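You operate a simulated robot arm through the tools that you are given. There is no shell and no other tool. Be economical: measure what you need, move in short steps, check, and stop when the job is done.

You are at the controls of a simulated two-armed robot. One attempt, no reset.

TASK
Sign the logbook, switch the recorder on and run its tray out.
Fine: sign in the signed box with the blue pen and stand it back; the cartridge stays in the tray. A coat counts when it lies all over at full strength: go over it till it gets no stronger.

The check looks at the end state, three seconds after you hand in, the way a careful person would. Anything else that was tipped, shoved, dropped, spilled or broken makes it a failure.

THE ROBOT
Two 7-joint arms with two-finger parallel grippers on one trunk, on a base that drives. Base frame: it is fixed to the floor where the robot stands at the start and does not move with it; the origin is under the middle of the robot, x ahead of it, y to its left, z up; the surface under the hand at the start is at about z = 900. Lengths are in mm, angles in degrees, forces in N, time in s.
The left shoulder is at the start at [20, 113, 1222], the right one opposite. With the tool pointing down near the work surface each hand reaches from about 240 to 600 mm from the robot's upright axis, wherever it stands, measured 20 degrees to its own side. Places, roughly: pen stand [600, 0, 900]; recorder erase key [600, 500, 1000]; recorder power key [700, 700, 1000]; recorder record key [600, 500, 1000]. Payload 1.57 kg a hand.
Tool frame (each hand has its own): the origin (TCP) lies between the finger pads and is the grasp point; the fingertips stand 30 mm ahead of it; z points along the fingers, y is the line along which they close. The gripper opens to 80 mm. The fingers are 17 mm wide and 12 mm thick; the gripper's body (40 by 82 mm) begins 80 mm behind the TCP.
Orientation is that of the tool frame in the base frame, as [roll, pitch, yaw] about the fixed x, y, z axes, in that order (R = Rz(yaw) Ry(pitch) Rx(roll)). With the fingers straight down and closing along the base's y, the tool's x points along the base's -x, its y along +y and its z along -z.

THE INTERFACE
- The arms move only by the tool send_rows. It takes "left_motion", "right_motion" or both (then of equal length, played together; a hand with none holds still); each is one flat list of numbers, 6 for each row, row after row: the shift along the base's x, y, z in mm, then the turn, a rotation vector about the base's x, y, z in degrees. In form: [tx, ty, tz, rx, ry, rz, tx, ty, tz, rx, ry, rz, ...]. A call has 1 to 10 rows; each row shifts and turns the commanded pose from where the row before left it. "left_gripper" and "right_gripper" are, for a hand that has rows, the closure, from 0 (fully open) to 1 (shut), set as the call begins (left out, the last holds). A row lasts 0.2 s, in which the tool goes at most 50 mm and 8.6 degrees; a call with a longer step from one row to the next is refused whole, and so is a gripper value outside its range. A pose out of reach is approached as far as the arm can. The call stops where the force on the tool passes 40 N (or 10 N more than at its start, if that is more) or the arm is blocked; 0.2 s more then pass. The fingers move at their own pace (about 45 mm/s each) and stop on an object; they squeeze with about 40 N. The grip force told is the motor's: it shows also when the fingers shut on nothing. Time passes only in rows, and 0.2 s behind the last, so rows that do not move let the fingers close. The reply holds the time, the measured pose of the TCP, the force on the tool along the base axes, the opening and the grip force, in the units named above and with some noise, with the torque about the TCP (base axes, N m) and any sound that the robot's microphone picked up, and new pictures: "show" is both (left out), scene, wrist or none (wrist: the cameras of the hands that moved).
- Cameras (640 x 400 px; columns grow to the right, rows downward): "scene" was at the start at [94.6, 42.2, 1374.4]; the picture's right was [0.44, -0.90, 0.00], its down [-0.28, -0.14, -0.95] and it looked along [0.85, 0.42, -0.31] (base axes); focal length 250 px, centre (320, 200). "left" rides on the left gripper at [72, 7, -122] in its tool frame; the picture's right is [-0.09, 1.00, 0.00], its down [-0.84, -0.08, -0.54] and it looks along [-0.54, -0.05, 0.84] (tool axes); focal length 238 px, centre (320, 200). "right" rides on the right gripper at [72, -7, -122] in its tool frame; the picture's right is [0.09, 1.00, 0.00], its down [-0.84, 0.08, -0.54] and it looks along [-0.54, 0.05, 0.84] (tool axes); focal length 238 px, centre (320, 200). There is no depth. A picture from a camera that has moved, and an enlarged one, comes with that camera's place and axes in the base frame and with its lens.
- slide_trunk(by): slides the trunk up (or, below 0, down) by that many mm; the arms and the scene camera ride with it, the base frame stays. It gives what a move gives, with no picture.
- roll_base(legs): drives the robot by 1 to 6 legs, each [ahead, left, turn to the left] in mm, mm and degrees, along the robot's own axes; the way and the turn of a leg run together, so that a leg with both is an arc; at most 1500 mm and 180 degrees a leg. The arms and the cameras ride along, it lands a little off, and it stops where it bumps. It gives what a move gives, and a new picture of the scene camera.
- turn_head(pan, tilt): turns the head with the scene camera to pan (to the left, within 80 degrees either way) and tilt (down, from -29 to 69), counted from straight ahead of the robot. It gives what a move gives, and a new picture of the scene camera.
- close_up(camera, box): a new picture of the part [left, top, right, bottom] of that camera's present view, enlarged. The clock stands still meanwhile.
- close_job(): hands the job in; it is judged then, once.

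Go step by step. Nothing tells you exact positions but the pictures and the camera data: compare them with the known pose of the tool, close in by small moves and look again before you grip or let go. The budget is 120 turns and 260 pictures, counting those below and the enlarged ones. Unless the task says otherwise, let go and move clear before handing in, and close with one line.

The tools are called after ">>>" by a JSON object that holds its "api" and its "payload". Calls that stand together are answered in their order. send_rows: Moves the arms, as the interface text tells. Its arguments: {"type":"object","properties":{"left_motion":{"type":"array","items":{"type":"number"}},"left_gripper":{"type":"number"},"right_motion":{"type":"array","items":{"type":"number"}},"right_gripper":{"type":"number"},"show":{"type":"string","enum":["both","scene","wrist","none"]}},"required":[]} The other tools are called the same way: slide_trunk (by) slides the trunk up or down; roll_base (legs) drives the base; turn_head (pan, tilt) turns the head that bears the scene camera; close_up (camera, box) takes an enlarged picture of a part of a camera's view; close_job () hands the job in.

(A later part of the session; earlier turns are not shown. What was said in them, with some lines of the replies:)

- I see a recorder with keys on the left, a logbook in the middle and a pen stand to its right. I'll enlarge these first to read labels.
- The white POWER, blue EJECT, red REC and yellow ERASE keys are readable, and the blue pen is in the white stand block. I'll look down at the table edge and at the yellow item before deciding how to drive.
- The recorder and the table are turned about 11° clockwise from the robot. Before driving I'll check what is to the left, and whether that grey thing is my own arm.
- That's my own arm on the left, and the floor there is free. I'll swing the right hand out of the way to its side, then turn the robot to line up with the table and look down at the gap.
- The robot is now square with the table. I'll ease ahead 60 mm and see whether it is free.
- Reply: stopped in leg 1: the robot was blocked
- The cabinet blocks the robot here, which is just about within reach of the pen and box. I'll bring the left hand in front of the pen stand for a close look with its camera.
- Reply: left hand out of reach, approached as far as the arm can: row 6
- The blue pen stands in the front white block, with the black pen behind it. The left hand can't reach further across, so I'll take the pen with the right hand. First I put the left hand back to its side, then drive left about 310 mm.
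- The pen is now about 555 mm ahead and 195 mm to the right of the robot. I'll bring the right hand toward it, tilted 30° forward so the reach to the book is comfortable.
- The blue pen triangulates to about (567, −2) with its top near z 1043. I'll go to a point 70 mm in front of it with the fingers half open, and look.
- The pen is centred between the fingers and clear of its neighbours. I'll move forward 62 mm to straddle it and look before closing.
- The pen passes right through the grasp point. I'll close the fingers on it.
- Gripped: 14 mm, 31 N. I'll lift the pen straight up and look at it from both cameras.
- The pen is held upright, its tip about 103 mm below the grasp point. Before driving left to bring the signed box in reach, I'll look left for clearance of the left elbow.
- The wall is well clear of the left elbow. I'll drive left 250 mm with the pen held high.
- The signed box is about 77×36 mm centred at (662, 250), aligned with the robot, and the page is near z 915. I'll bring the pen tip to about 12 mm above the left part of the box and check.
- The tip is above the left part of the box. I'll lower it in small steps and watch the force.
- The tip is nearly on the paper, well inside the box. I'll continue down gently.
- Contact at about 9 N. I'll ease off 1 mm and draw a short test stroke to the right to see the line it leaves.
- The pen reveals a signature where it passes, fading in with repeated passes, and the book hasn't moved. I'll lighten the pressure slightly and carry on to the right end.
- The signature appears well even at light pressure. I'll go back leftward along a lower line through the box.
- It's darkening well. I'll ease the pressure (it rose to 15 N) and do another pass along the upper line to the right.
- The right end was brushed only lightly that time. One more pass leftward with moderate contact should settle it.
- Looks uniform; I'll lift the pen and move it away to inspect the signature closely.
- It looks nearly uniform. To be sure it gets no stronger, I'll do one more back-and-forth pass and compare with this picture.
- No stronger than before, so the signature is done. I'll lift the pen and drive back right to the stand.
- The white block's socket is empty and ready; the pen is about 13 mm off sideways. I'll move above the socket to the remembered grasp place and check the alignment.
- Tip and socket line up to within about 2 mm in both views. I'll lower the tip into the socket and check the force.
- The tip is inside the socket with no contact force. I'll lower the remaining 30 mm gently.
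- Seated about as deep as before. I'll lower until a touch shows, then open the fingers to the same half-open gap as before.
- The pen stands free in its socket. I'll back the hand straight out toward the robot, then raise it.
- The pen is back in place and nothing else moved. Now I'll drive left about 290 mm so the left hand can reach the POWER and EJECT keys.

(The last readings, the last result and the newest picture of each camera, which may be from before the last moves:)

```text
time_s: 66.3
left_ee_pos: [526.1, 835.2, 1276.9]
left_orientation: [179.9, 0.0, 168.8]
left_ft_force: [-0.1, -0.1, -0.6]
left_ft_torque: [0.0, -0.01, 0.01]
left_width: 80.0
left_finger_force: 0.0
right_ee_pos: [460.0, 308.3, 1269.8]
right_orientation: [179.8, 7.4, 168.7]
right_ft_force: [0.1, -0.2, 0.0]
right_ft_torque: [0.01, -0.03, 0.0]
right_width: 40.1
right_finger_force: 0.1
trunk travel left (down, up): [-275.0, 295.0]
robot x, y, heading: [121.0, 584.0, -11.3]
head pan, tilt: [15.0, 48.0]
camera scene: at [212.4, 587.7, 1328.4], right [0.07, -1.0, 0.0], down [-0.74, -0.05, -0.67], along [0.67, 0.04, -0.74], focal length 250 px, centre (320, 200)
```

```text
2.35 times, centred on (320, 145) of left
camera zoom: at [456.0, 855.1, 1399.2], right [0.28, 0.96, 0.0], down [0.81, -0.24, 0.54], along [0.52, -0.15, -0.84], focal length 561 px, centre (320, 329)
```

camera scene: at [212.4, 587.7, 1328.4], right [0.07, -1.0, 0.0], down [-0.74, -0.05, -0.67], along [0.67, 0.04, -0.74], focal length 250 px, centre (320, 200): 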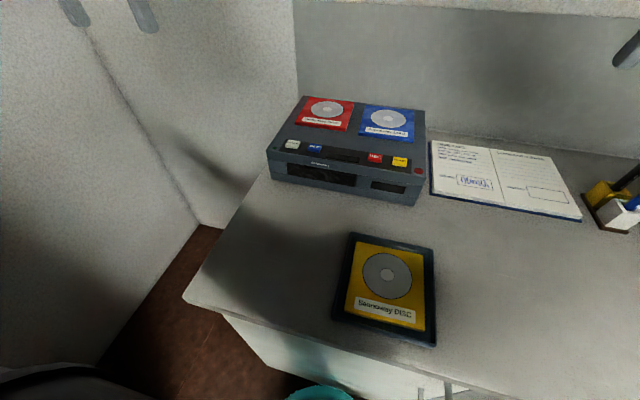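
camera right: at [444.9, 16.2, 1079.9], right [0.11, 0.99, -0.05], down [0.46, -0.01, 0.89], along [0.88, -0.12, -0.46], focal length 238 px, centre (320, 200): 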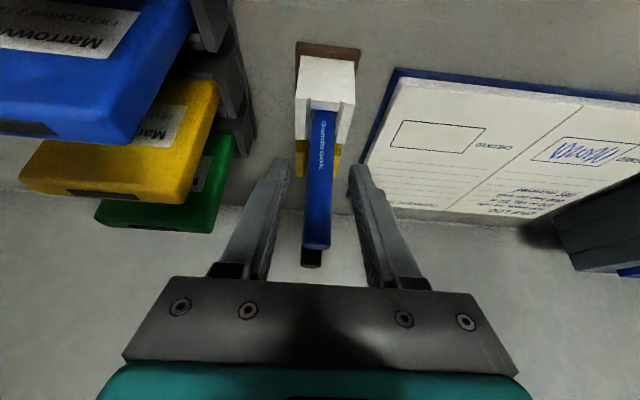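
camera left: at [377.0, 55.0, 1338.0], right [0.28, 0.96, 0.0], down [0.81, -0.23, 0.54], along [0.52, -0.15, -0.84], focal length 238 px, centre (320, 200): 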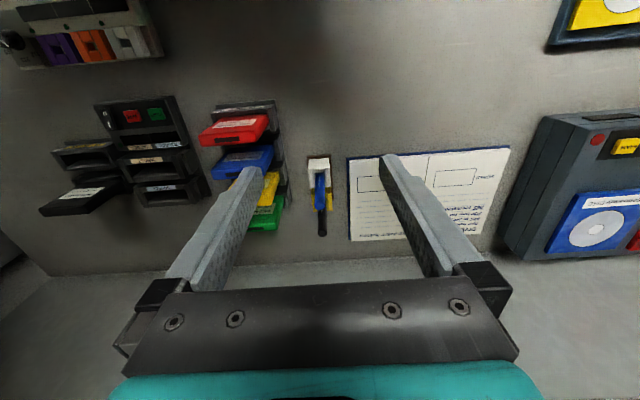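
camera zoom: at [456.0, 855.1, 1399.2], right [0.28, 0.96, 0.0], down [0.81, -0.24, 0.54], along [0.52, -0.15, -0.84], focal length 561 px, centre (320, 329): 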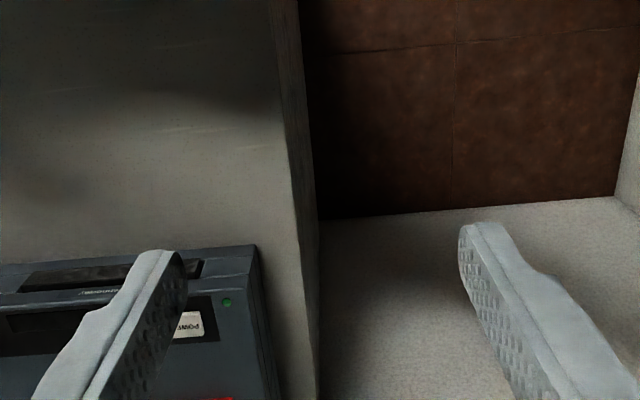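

I'll enlarge the recorder to locate the keys precisely.

>>> {"api": "close_up", "payload": {"camera": "scene", "box": [260, 90, 440, 210]}}

>>> {"api": "close_up", "payload": {"camera": "left", "box": [200, 150, 300, 215]}}

```text
3.33 times, centred on (350, 150) of scene
camera zoom: at [212.4, 587.7, 1328.4], right [0.07, -1.0, 0.0], down [-0.74, -0.05, -0.67], along [0.67, 0.04, -0.74], focal length 834 px, centre (220, 367)
```

zoom: 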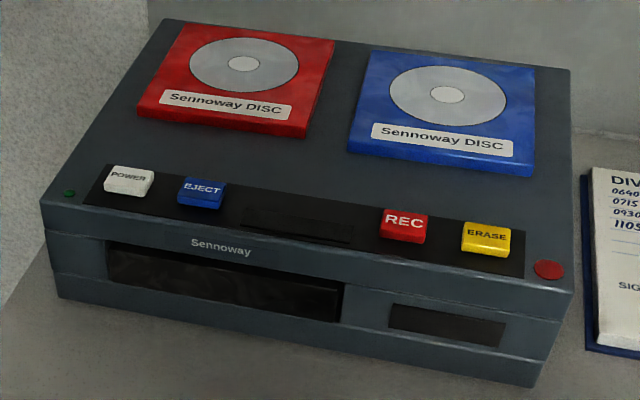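

```text
6.15 times, centred on (250, 182) of left
camera zoom: at [456.0, 855.1, 1399.2], right [0.28, 0.96, 0.0], down [0.81, -0.24, 0.54], along [0.52, -0.15, -0.84], focal length 1467 px, centre (751, 308)
```

zoom: 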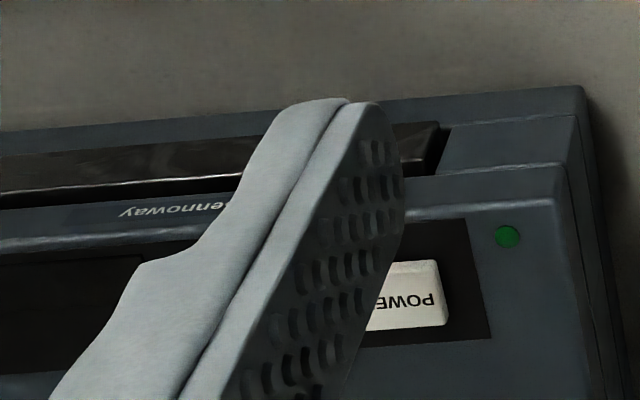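

POWER is roughly at (672, 677, ~1000). I'll shut the left fingers and hover about 40 mm above it to measure again.

>>> {"api": "send_rows", "payload": {"left_motion": [29.2, -31.8, -15, 0, 0, 0, 29.2, -31.8, -15, 0, 0, 0, 29.2, -31.8, -15, 0, 0, 0, 29.2, -31.8, -15, 0, 0, 0, 29.2, -31.8, -15, 0, 0, 0, 0, 0, -42, 0, 0, 0, 0, 0, -42, 0, 0, 0, 0, 0, -40, 0, 0, 0], "left_gripper": 1.0, "show": "wrist"}}

>>> {"api": "close_up", "payload": {"camera": "scene", "box": [250, 60, 430, 180]}}

>>> {"api": "close_up", "payload": {"camera": "left", "box": [220, 60, 420, 190]}}

```text
time_s: 68.1
left_ee_pos: [647.3, 695.5, 1067.8]
left_orientation: [-180.0, 0.0, 168.9]
left_ft_force: [-0.4, -0.1, 0.4]
left_ft_torque: [-0.01, 0.01, 0.01]
left_width: 0.3
left_finger_force: 20.8
left hand out of reach, approached as far as the arm can: row 5
right_ee_pos: [460.6, 308.3, 1269.4]
right_orientation: [179.7, 7.4, 168.7]
right_ft_force: [0.4, 0.4, 0.0]
right_ft_torque: [-0.01, 0.0, 0.02]
right_width: 40.1
right_finger_force: 0.1
trunk travel left (down, up): [-275.0, 295.0]
robot x, y, heading: [121.5, 585.3, -11.2]
head pan, tilt: [15.0, 48.0]
camera left: at [577.7, 716.3, 1190.9], right [0.28, 0.96, 0.0], down [0.81, -0.24, 0.54], along [0.52, -0.15, -0.84], focal length 238 px, centre (320, 200)
```

left: 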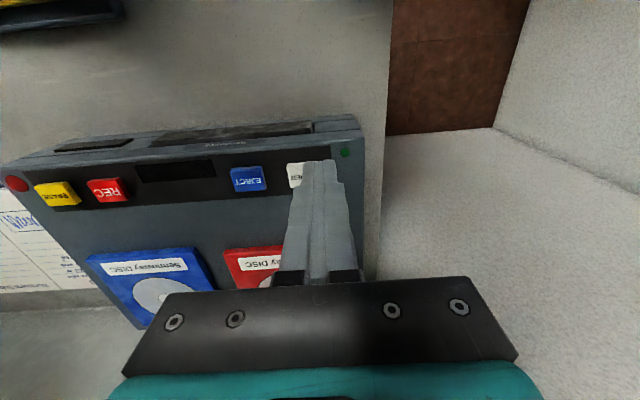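

```text
3.33 times, centred on (340, 120) of scene
camera zoom: at [213.0, 588.0, 1328.3], right [0.07, -1.0, 0.0], down [-0.74, -0.05, -0.67], along [0.67, 0.04, -0.74], focal length 834 px, centre (253, 467)
```

zoom: 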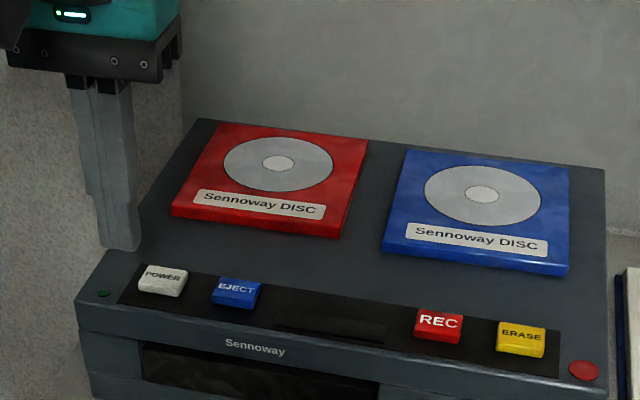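

```text
3.08 times, centred on (320, 125) of left
camera zoom: at [577.7, 716.3, 1190.9], right [0.28, 0.96, 0.0], down [0.81, -0.24, 0.54], along [0.52, -0.15, -0.84], focal length 733 px, centre (320, 431)
```

zoom: 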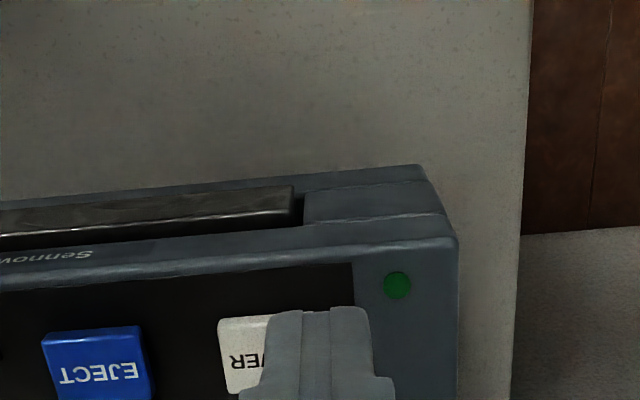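

The first rows were out of reach because the hand was high, so the fingers stand a bit short and left of POWER. I'll hold one row to see where the arm settles.

>>> {"api": "send_rows", "payload": {"left_motion": [0, 0, 0, 0, 0, 0, 0, 0, 0, 0, 0, 0], "show": "none"}}

```text
time_s: 68.7
left_ee_pos: [645.4, 696.4, 1069.8]
left_orientation: [-179.9, 0.1, 168.7]
left_ft_force: [-0.9, -0.5, -0.8]
left_ft_torque: [0.01, 0.0, -0.02]
left_width: 0.3
left_finger_force: 21.1
right_ee_pos: [459.1, 307.7, 1269.4]
right_orientation: [179.8, 7.4, 168.9]
right_ft_force: [-0.8, 0.0, 0.8]
right_ft_torque: [-0.01, 0.02, 0.02]
right_width: 40.1
right_finger_force: 0.1
trunk travel left (down, up): [-275.0, 295.0]
robot x, y, heading: [123.1, 583.3, -11.1]
head pan, tilt: [15.0, 48.0]
```

The command was rebased where the arm stands. I'll shift onto POWER at the same height and look.

>>> {"api": "send_rows", "payload": {"left_motion": [8.5, -9.3, 0, 0, 0, 0, 8.5, -9.3, 0, 0, 0, 0, 0, 0, -15, 0, 0, 0], "show": "none"}}

>>> {"api": "close_up", "payload": {"camera": "scene", "box": [260, 80, 380, 160]}}

>>> {"api": "close_up", "payload": {"camera": "left", "box": [220, 60, 420, 190]}}

```text
time_s: 69.5
left_ee_pos: [653.7, 684.3, 1056.6]
left_orientation: [-180.0, 0.1, 168.7]
left_ft_force: [0.4, 0.5, -0.5]
left_ft_torque: [0.05, -0.02, -0.01]
left_width: 0.1
left_finger_force: 21.1
left hand out of reach, approached as far as the arm can: row 2
right_ee_pos: [460.6, 308.2, 1270.0]
right_orientation: [179.8, 7.4, 168.7]
right_ft_force: [1.0, -1.2, -0.6]
right_ft_torque: [0.0, 0.0, -0.03]
right_width: 40.0
right_finger_force: 0.0
trunk travel left (down, up): [-275.0, 295.0]
robot x, y, heading: [121.8, 586.5, -11.1]
head pan, tilt: [15.0, 48.0]
```

```text
5.00 times, centred on (320, 120) of scene
camera zoom: at [212.6, 587.8, 1328.3], right [0.07, -1.0, 0.0], down [-0.74, -0.05, -0.67], along [0.67, 0.04, -0.74], focal length 1251 px, centre (320, 600)
```

zoom: 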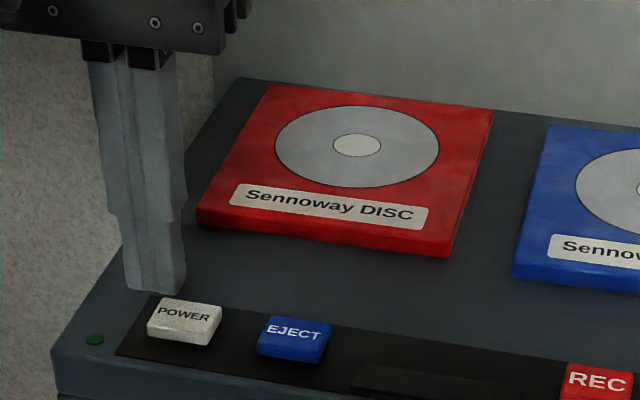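

```text
3.08 times, centred on (320, 125) of left
camera zoom: at [584.8, 704.3, 1178.2], right [0.28, 0.96, 0.0], down [0.81, -0.24, 0.54], along [0.52, -0.15, -0.84], focal length 733 px, centre (320, 431)
```

zoom: 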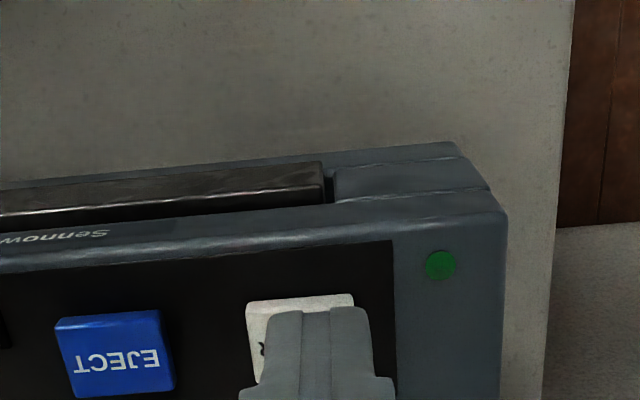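

Just short of reach with the tool vertical. I'll tilt the hand 20° forward, which also brings the tip onto the key.

>>> {"api": "send_rows", "payload": {"left_motion": [0, -1.6, 0, -1.3, -6.5, 0, 0, -1.6, 0, -1.3, -6.5, 0, -0.5, -1.8, 0, -1.3, -6.5, 0], "show": "none"}}

>>> {"api": "close_up", "payload": {"camera": "scene", "box": [260, 80, 380, 160]}}

>>> {"api": "close_up", "payload": {"camera": "left", "box": [220, 60, 420, 190]}}

```text
time_s: 70.3
left_ee_pos: [656.0, 677.2, 1055.7]
left_orientation: [-180.0, 20.0, 168.8]
left_ft_force: [0.0, -1.1, -0.8]
left_ft_torque: [0.02, 0.04, 0.01]
left_width: 0.0
left_finger_force: 21.0
right_ee_pos: [459.5, 308.5, 1269.4]
right_orientation: [179.8, 7.4, 168.7]
right_ft_force: [0.4, -0.9, -0.4]
right_ft_torque: [0.0, 0.0, 0.01]
right_width: 39.8
right_finger_force: 0.1
trunk travel left (down, up): [-275.0, 295.0]
robot x, y, heading: [125.2, 583.8, -11.3]
head pan, tilt: [15.0, 48.0]
```

```text
5.00 times, centred on (320, 120) of scene
camera zoom: at [212.1, 587.9, 1328.4], right [0.07, -1.0, 0.0], down [-0.74, -0.05, -0.67], along [0.67, 0.04, -0.74], focal length 1251 px, centre (320, 600)
```

zoom: 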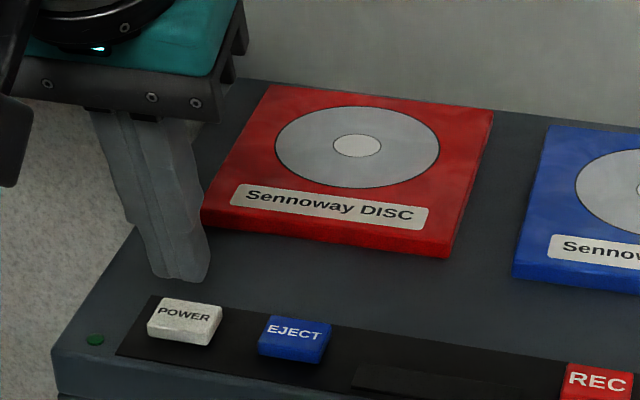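

```text
3.08 times, centred on (320, 125) of left
camera zoom: at [549.9, 704.1, 1145.9], right [0.28, 0.96, 0.03], down [0.57, -0.19, 0.8], along [0.77, -0.2, -0.61], focal length 733 px, centre (320, 431)
```

zoom: 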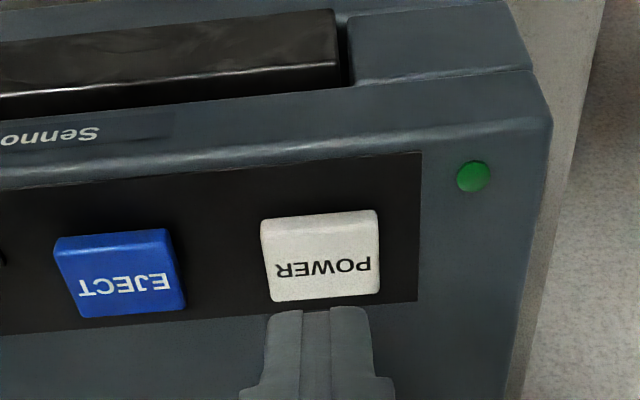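

POWER is right under the tip. I'll lower straight onto it in small steps and watch for force or a sound.

>>> {"api": "send_rows", "payload": {"left_motion": [1, 0.5, -5, 0, 0, 0, 1, 0.5, -5, 0, 0, 0, 0, 0, -4, 0, 0, 0, 0, 0, -2, 0, 0, 0, 0, 0, -2, 0, 0, 0, 0, 0, -2, 0, 0, 0], "show": "none"}}

>>> {"api": "close_up", "payload": {"camera": "left", "box": [220, 60, 420, 190]}}

```text
time_s: 71.7
left_ee_pos: [659.0, 676.5, 1035.8]
left_orientation: [-180.0, 19.9, 168.9]
left_ft_force: [-0.6, -0.4, 2.0]
left_ft_torque: [0.0, 0.0, 0.0]
left_width: 0.0
left_finger_force: 20.9
right_ee_pos: [460.7, 307.9, 1270.2]
right_orientation: [179.8, 7.4, 168.8]
right_ft_force: [0.1, -0.2, 0.9]
right_ft_torque: [-0.02, -0.01, 0.01]
right_width: 40.1
right_finger_force: 0.0
trunk travel left (down, up): [-275.0, 295.0]
robot x, y, heading: [125.3, 582.5, -11.0]
head pan, tilt: [15.0, 48.0]
```

```text
3.08 times, centred on (320, 125) of left
camera zoom: at [552.2, 704.0, 1126.1], right [0.28, 0.96, 0.03], down [0.58, -0.19, 0.79], along [0.77, -0.2, -0.61], focal length 733 px, centre (320, 431)
```

zoom: 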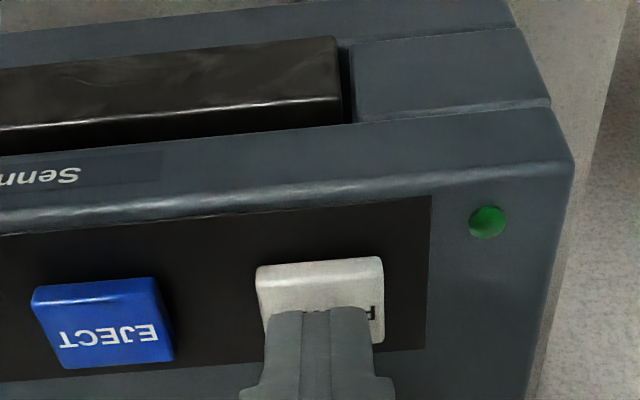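

Touching lightly (2 N) with the tip on the key. I'll press a few millimetres further.

>>> {"api": "send_rows", "payload": {"left_motion": [0, 0, -1, 0, 0, 0, 0, 0, -1, 0, 0, 0, 0, 0, -1, 0, 0, 0, 0, 0, -1, 0, 0, 0], "show": "none"}}

>>> {"api": "close_up", "payload": {"camera": "left", "box": [220, 60, 420, 190]}}

```text
time_s: 72.7
left_ee_pos: [658.1, 675.6, 1031.9]
left_orientation: [-179.9, 20.1, 168.9]
left_ft_force: [-1.8, 1.6, 8.7]
left_ft_torque: [0.07, 0.02, 0.01]
left_width: 0.0
left_finger_force: 21.6
right_ee_pos: [459.5, 308.2, 1269.9]
right_orientation: [179.7, 7.5, 168.6]
right_ft_force: [0.2, 0.3, 0.1]
right_ft_torque: [0.03, 0.01, 0.02]
right_width: 40.0
right_finger_force: 0.1
trunk travel left (down, up): [-275.0, 295.0]
robot x, y, heading: [119.8, 584.9, -11.2]
head pan, tilt: [15.0, 48.0]
heard: click
```

```text
3.08 times, centred on (320, 125) of left
camera zoom: at [552.0, 703.7, 1122.7], right [0.28, 0.96, 0.03], down [0.57, -0.19, 0.8], along [0.77, -0.2, -0.6], focal length 733 px, centre (320, 431)
```

zoom: 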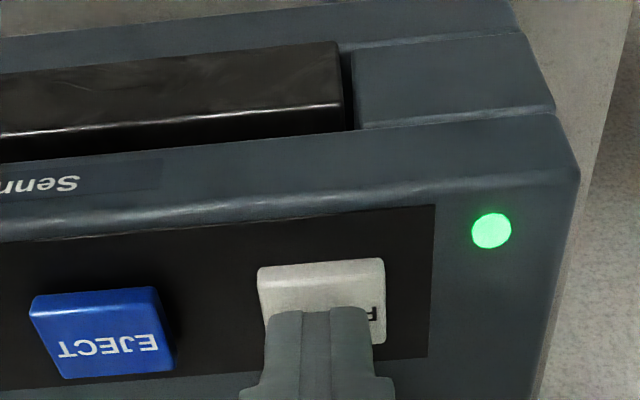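

A click, and the power lamp is lit. I'll lift off, check it stays on, and move over EJECT.

>>> {"api": "send_rows", "payload": {"left_motion": [0, 0, 8, 0, 0, 0, 0, 0, 12, 0, 0, 0, -4.5, -24.5, 0, 0, 0, 0, -4.5, -24.5, 0, 0, 0, 0], "show": "none"}}

>>> {"api": "close_up", "payload": {"camera": "left", "box": [220, 60, 420, 190]}}

>>> {"api": "close_up", "payload": {"camera": "scene", "box": [260, 80, 440, 200]}}

```text
time_s: 73.7
left_ee_pos: [649.3, 625.7, 1051.7]
left_orientation: [179.9, 19.8, 168.9]
left_ft_force: [-0.6, -0.4, 0.1]
left_ft_torque: [0.02, -0.03, 0.0]
left_width: 0.0
left_finger_force: 21.1
right_ee_pos: [459.8, 308.5, 1269.9]
right_orientation: [179.9, 7.4, 168.7]
right_ft_force: [0.8, 0.3, -0.1]
right_ft_torque: [0.0, -0.02, 0.03]
right_width: 40.1
right_finger_force: 0.0
trunk travel left (down, up): [-275.0, 295.0]
robot x, y, heading: [126.2, 582.4, -11.3]
head pan, tilt: [15.0, 48.0]
```

```text
3.08 times, centred on (320, 125) of left
camera zoom: at [543.9, 652.3, 1141.8], right [0.28, 0.96, 0.03], down [0.58, -0.19, 0.79], along [0.77, -0.2, -0.61], focal length 733 px, centre (320, 431)
```

zoom: 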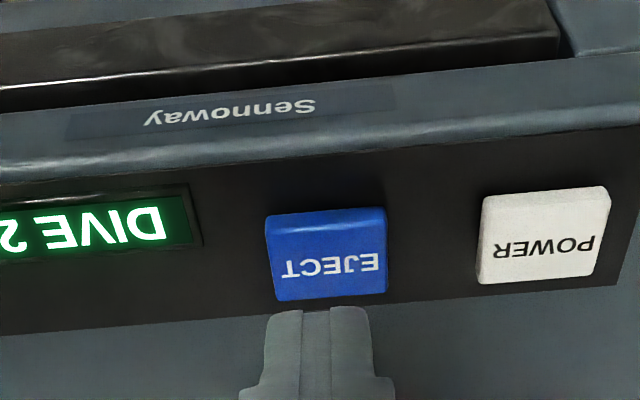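

```text
3.33 times, centred on (350, 140) of scene
camera zoom: at [212.6, 587.7, 1328.3], right [0.07, -1.0, 0.0], down [-0.74, -0.05, -0.67], along [0.67, 0.04, -0.74], focal length 834 px, centre (220, 400)
```

zoom: 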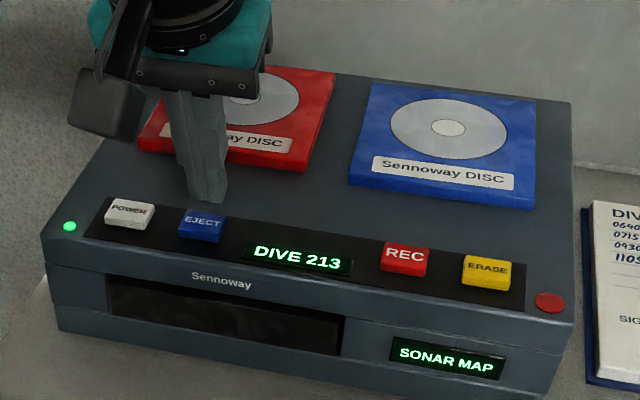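

The recorder is on ("DIVE 213"). The tip is lined up with EJECT; I'll press it the same way.

>>> {"api": "send_rows", "payload": {"left_motion": [1, 0.5, -5, 0, 0, 0, 1, 0.5, -5, 0, 0, 0, 0, 0, -4, 0, 0, 0, 0, 0, -2, 0, 0, 0, 0, 0, -1, 0, 0, 0, 0, 0, -1, 0, 0, 0, 0, 0, -1, 0, 0, 0, 0, 0, -1, 0, 0, 0], "show": "wrist"}}

```text
time_s: 75.5
left_ee_pos: [651.9, 627.7, 1032.3]
left_orientation: [-179.9, 20.0, 168.8]
left_ft_force: [-0.8, -0.2, 6.6]
left_ft_torque: [0.01, 0.03, 0.0]
left_width: 0.0
left_finger_force: 21.0
right_ee_pos: [459.0, 306.7, 1269.7]
right_orientation: [179.7, 7.5, 168.7]
right_ft_force: [-0.3, -0.8, 0.6]
right_ft_torque: [0.01, 0.01, 0.01]
right_width: 40.2
right_finger_force: 0.1
trunk travel left (down, up): [-275.0, 295.0]
robot x, y, heading: [120.1, 584.0, -11.3]
head pan, tilt: [15.0, 48.0]
heard: click
camera left: at [545.3, 655.4, 1123.0], right [0.28, 0.96, 0.03], down [0.57, -0.19, 0.8], along [0.77, -0.2, -0.6], focal length 238 px, centre (320, 200)
```

left: 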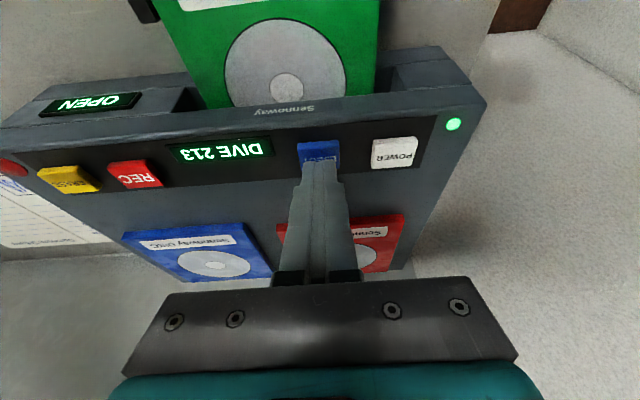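

Clicked: the tray with the green cartridge is coming out and the display reads OPEN. I'll lift the hand away and look at the whole scene.

>>> {"api": "send_rows", "payload": {"left_motion": [0, 0, 10, 0, 0, 0, 0, 0, 30, 0, 0, 0, 0, 0, 40, 0, 0, 0, -20, 15, 40, 1.3, 6.5, 0, -30, 25, 25, 1.3, 6.5, 0, -30, 25, 20, 1.3, 6.5, 0, -30, 25, 0, 0, 0, 0], "show": "scene"}}

>>> {"api": "close_up", "payload": {"camera": "scene", "box": [220, 80, 460, 360]}}

```text
time_s: 77.1
left_ee_pos: [539.2, 720.8, 1196.7]
left_orientation: [-180.0, 0.0, 168.9]
left_ft_force: [0.4, -1.0, 0.5]
left_ft_torque: [-0.01, 0.0, 0.02]
left_width: 0.0
left_finger_force: 21.3
right_ee_pos: [459.1, 309.3, 1270.7]
right_orientation: [179.8, 7.5, 168.7]
right_ft_force: [-0.7, -0.2, -0.5]
right_ft_torque: [-0.01, -0.02, 0.02]
right_width: 40.0
right_finger_force: 0.1
trunk travel left (down, up): [-275.0, 295.0]
robot x, y, heading: [122.4, 583.8, -11.4]
head pan, tilt: [15.0, 48.0]
camera scene: at [211.6, 588.7, 1328.4], right [0.07, -1.0, 0.0], down [-0.74, -0.05, -0.67], along [0.67, 0.04, -0.74], focal length 250 px, centre (320, 200)
```

scene: 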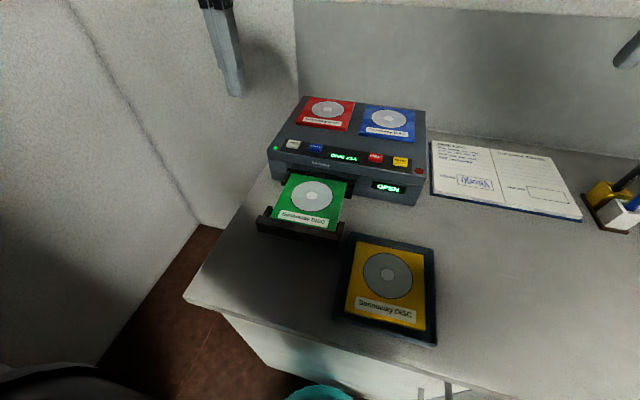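

```text
1.43 times, centred on (340, 220) of scene
camera zoom: at [211.6, 588.7, 1328.4], right [0.07, -1.0, 0.0], down [-0.74, -0.05, -0.67], along [0.67, 0.04, -0.74], focal length 357 px, centre (291, 171)
```

zoom: 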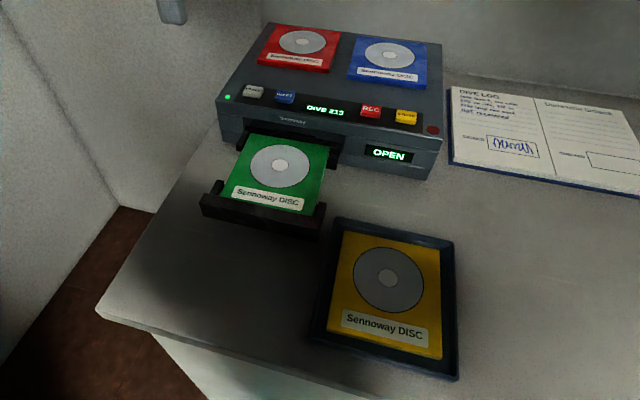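

The tray is fully out with the green cartridge in it, the recorder is on, the box is signed and the pen stands in its socket. Both hands are clear, so I'm handing in.

>>> {"api": "close_job", "payload": {}}

```text
The job is handed in.
```

The logbook is signed in the signed box with the blue pen, and the pen is back in its stand. The recorder is on, and its tray is out with the cartridge still in it. I saw nothing else knocked or moved.
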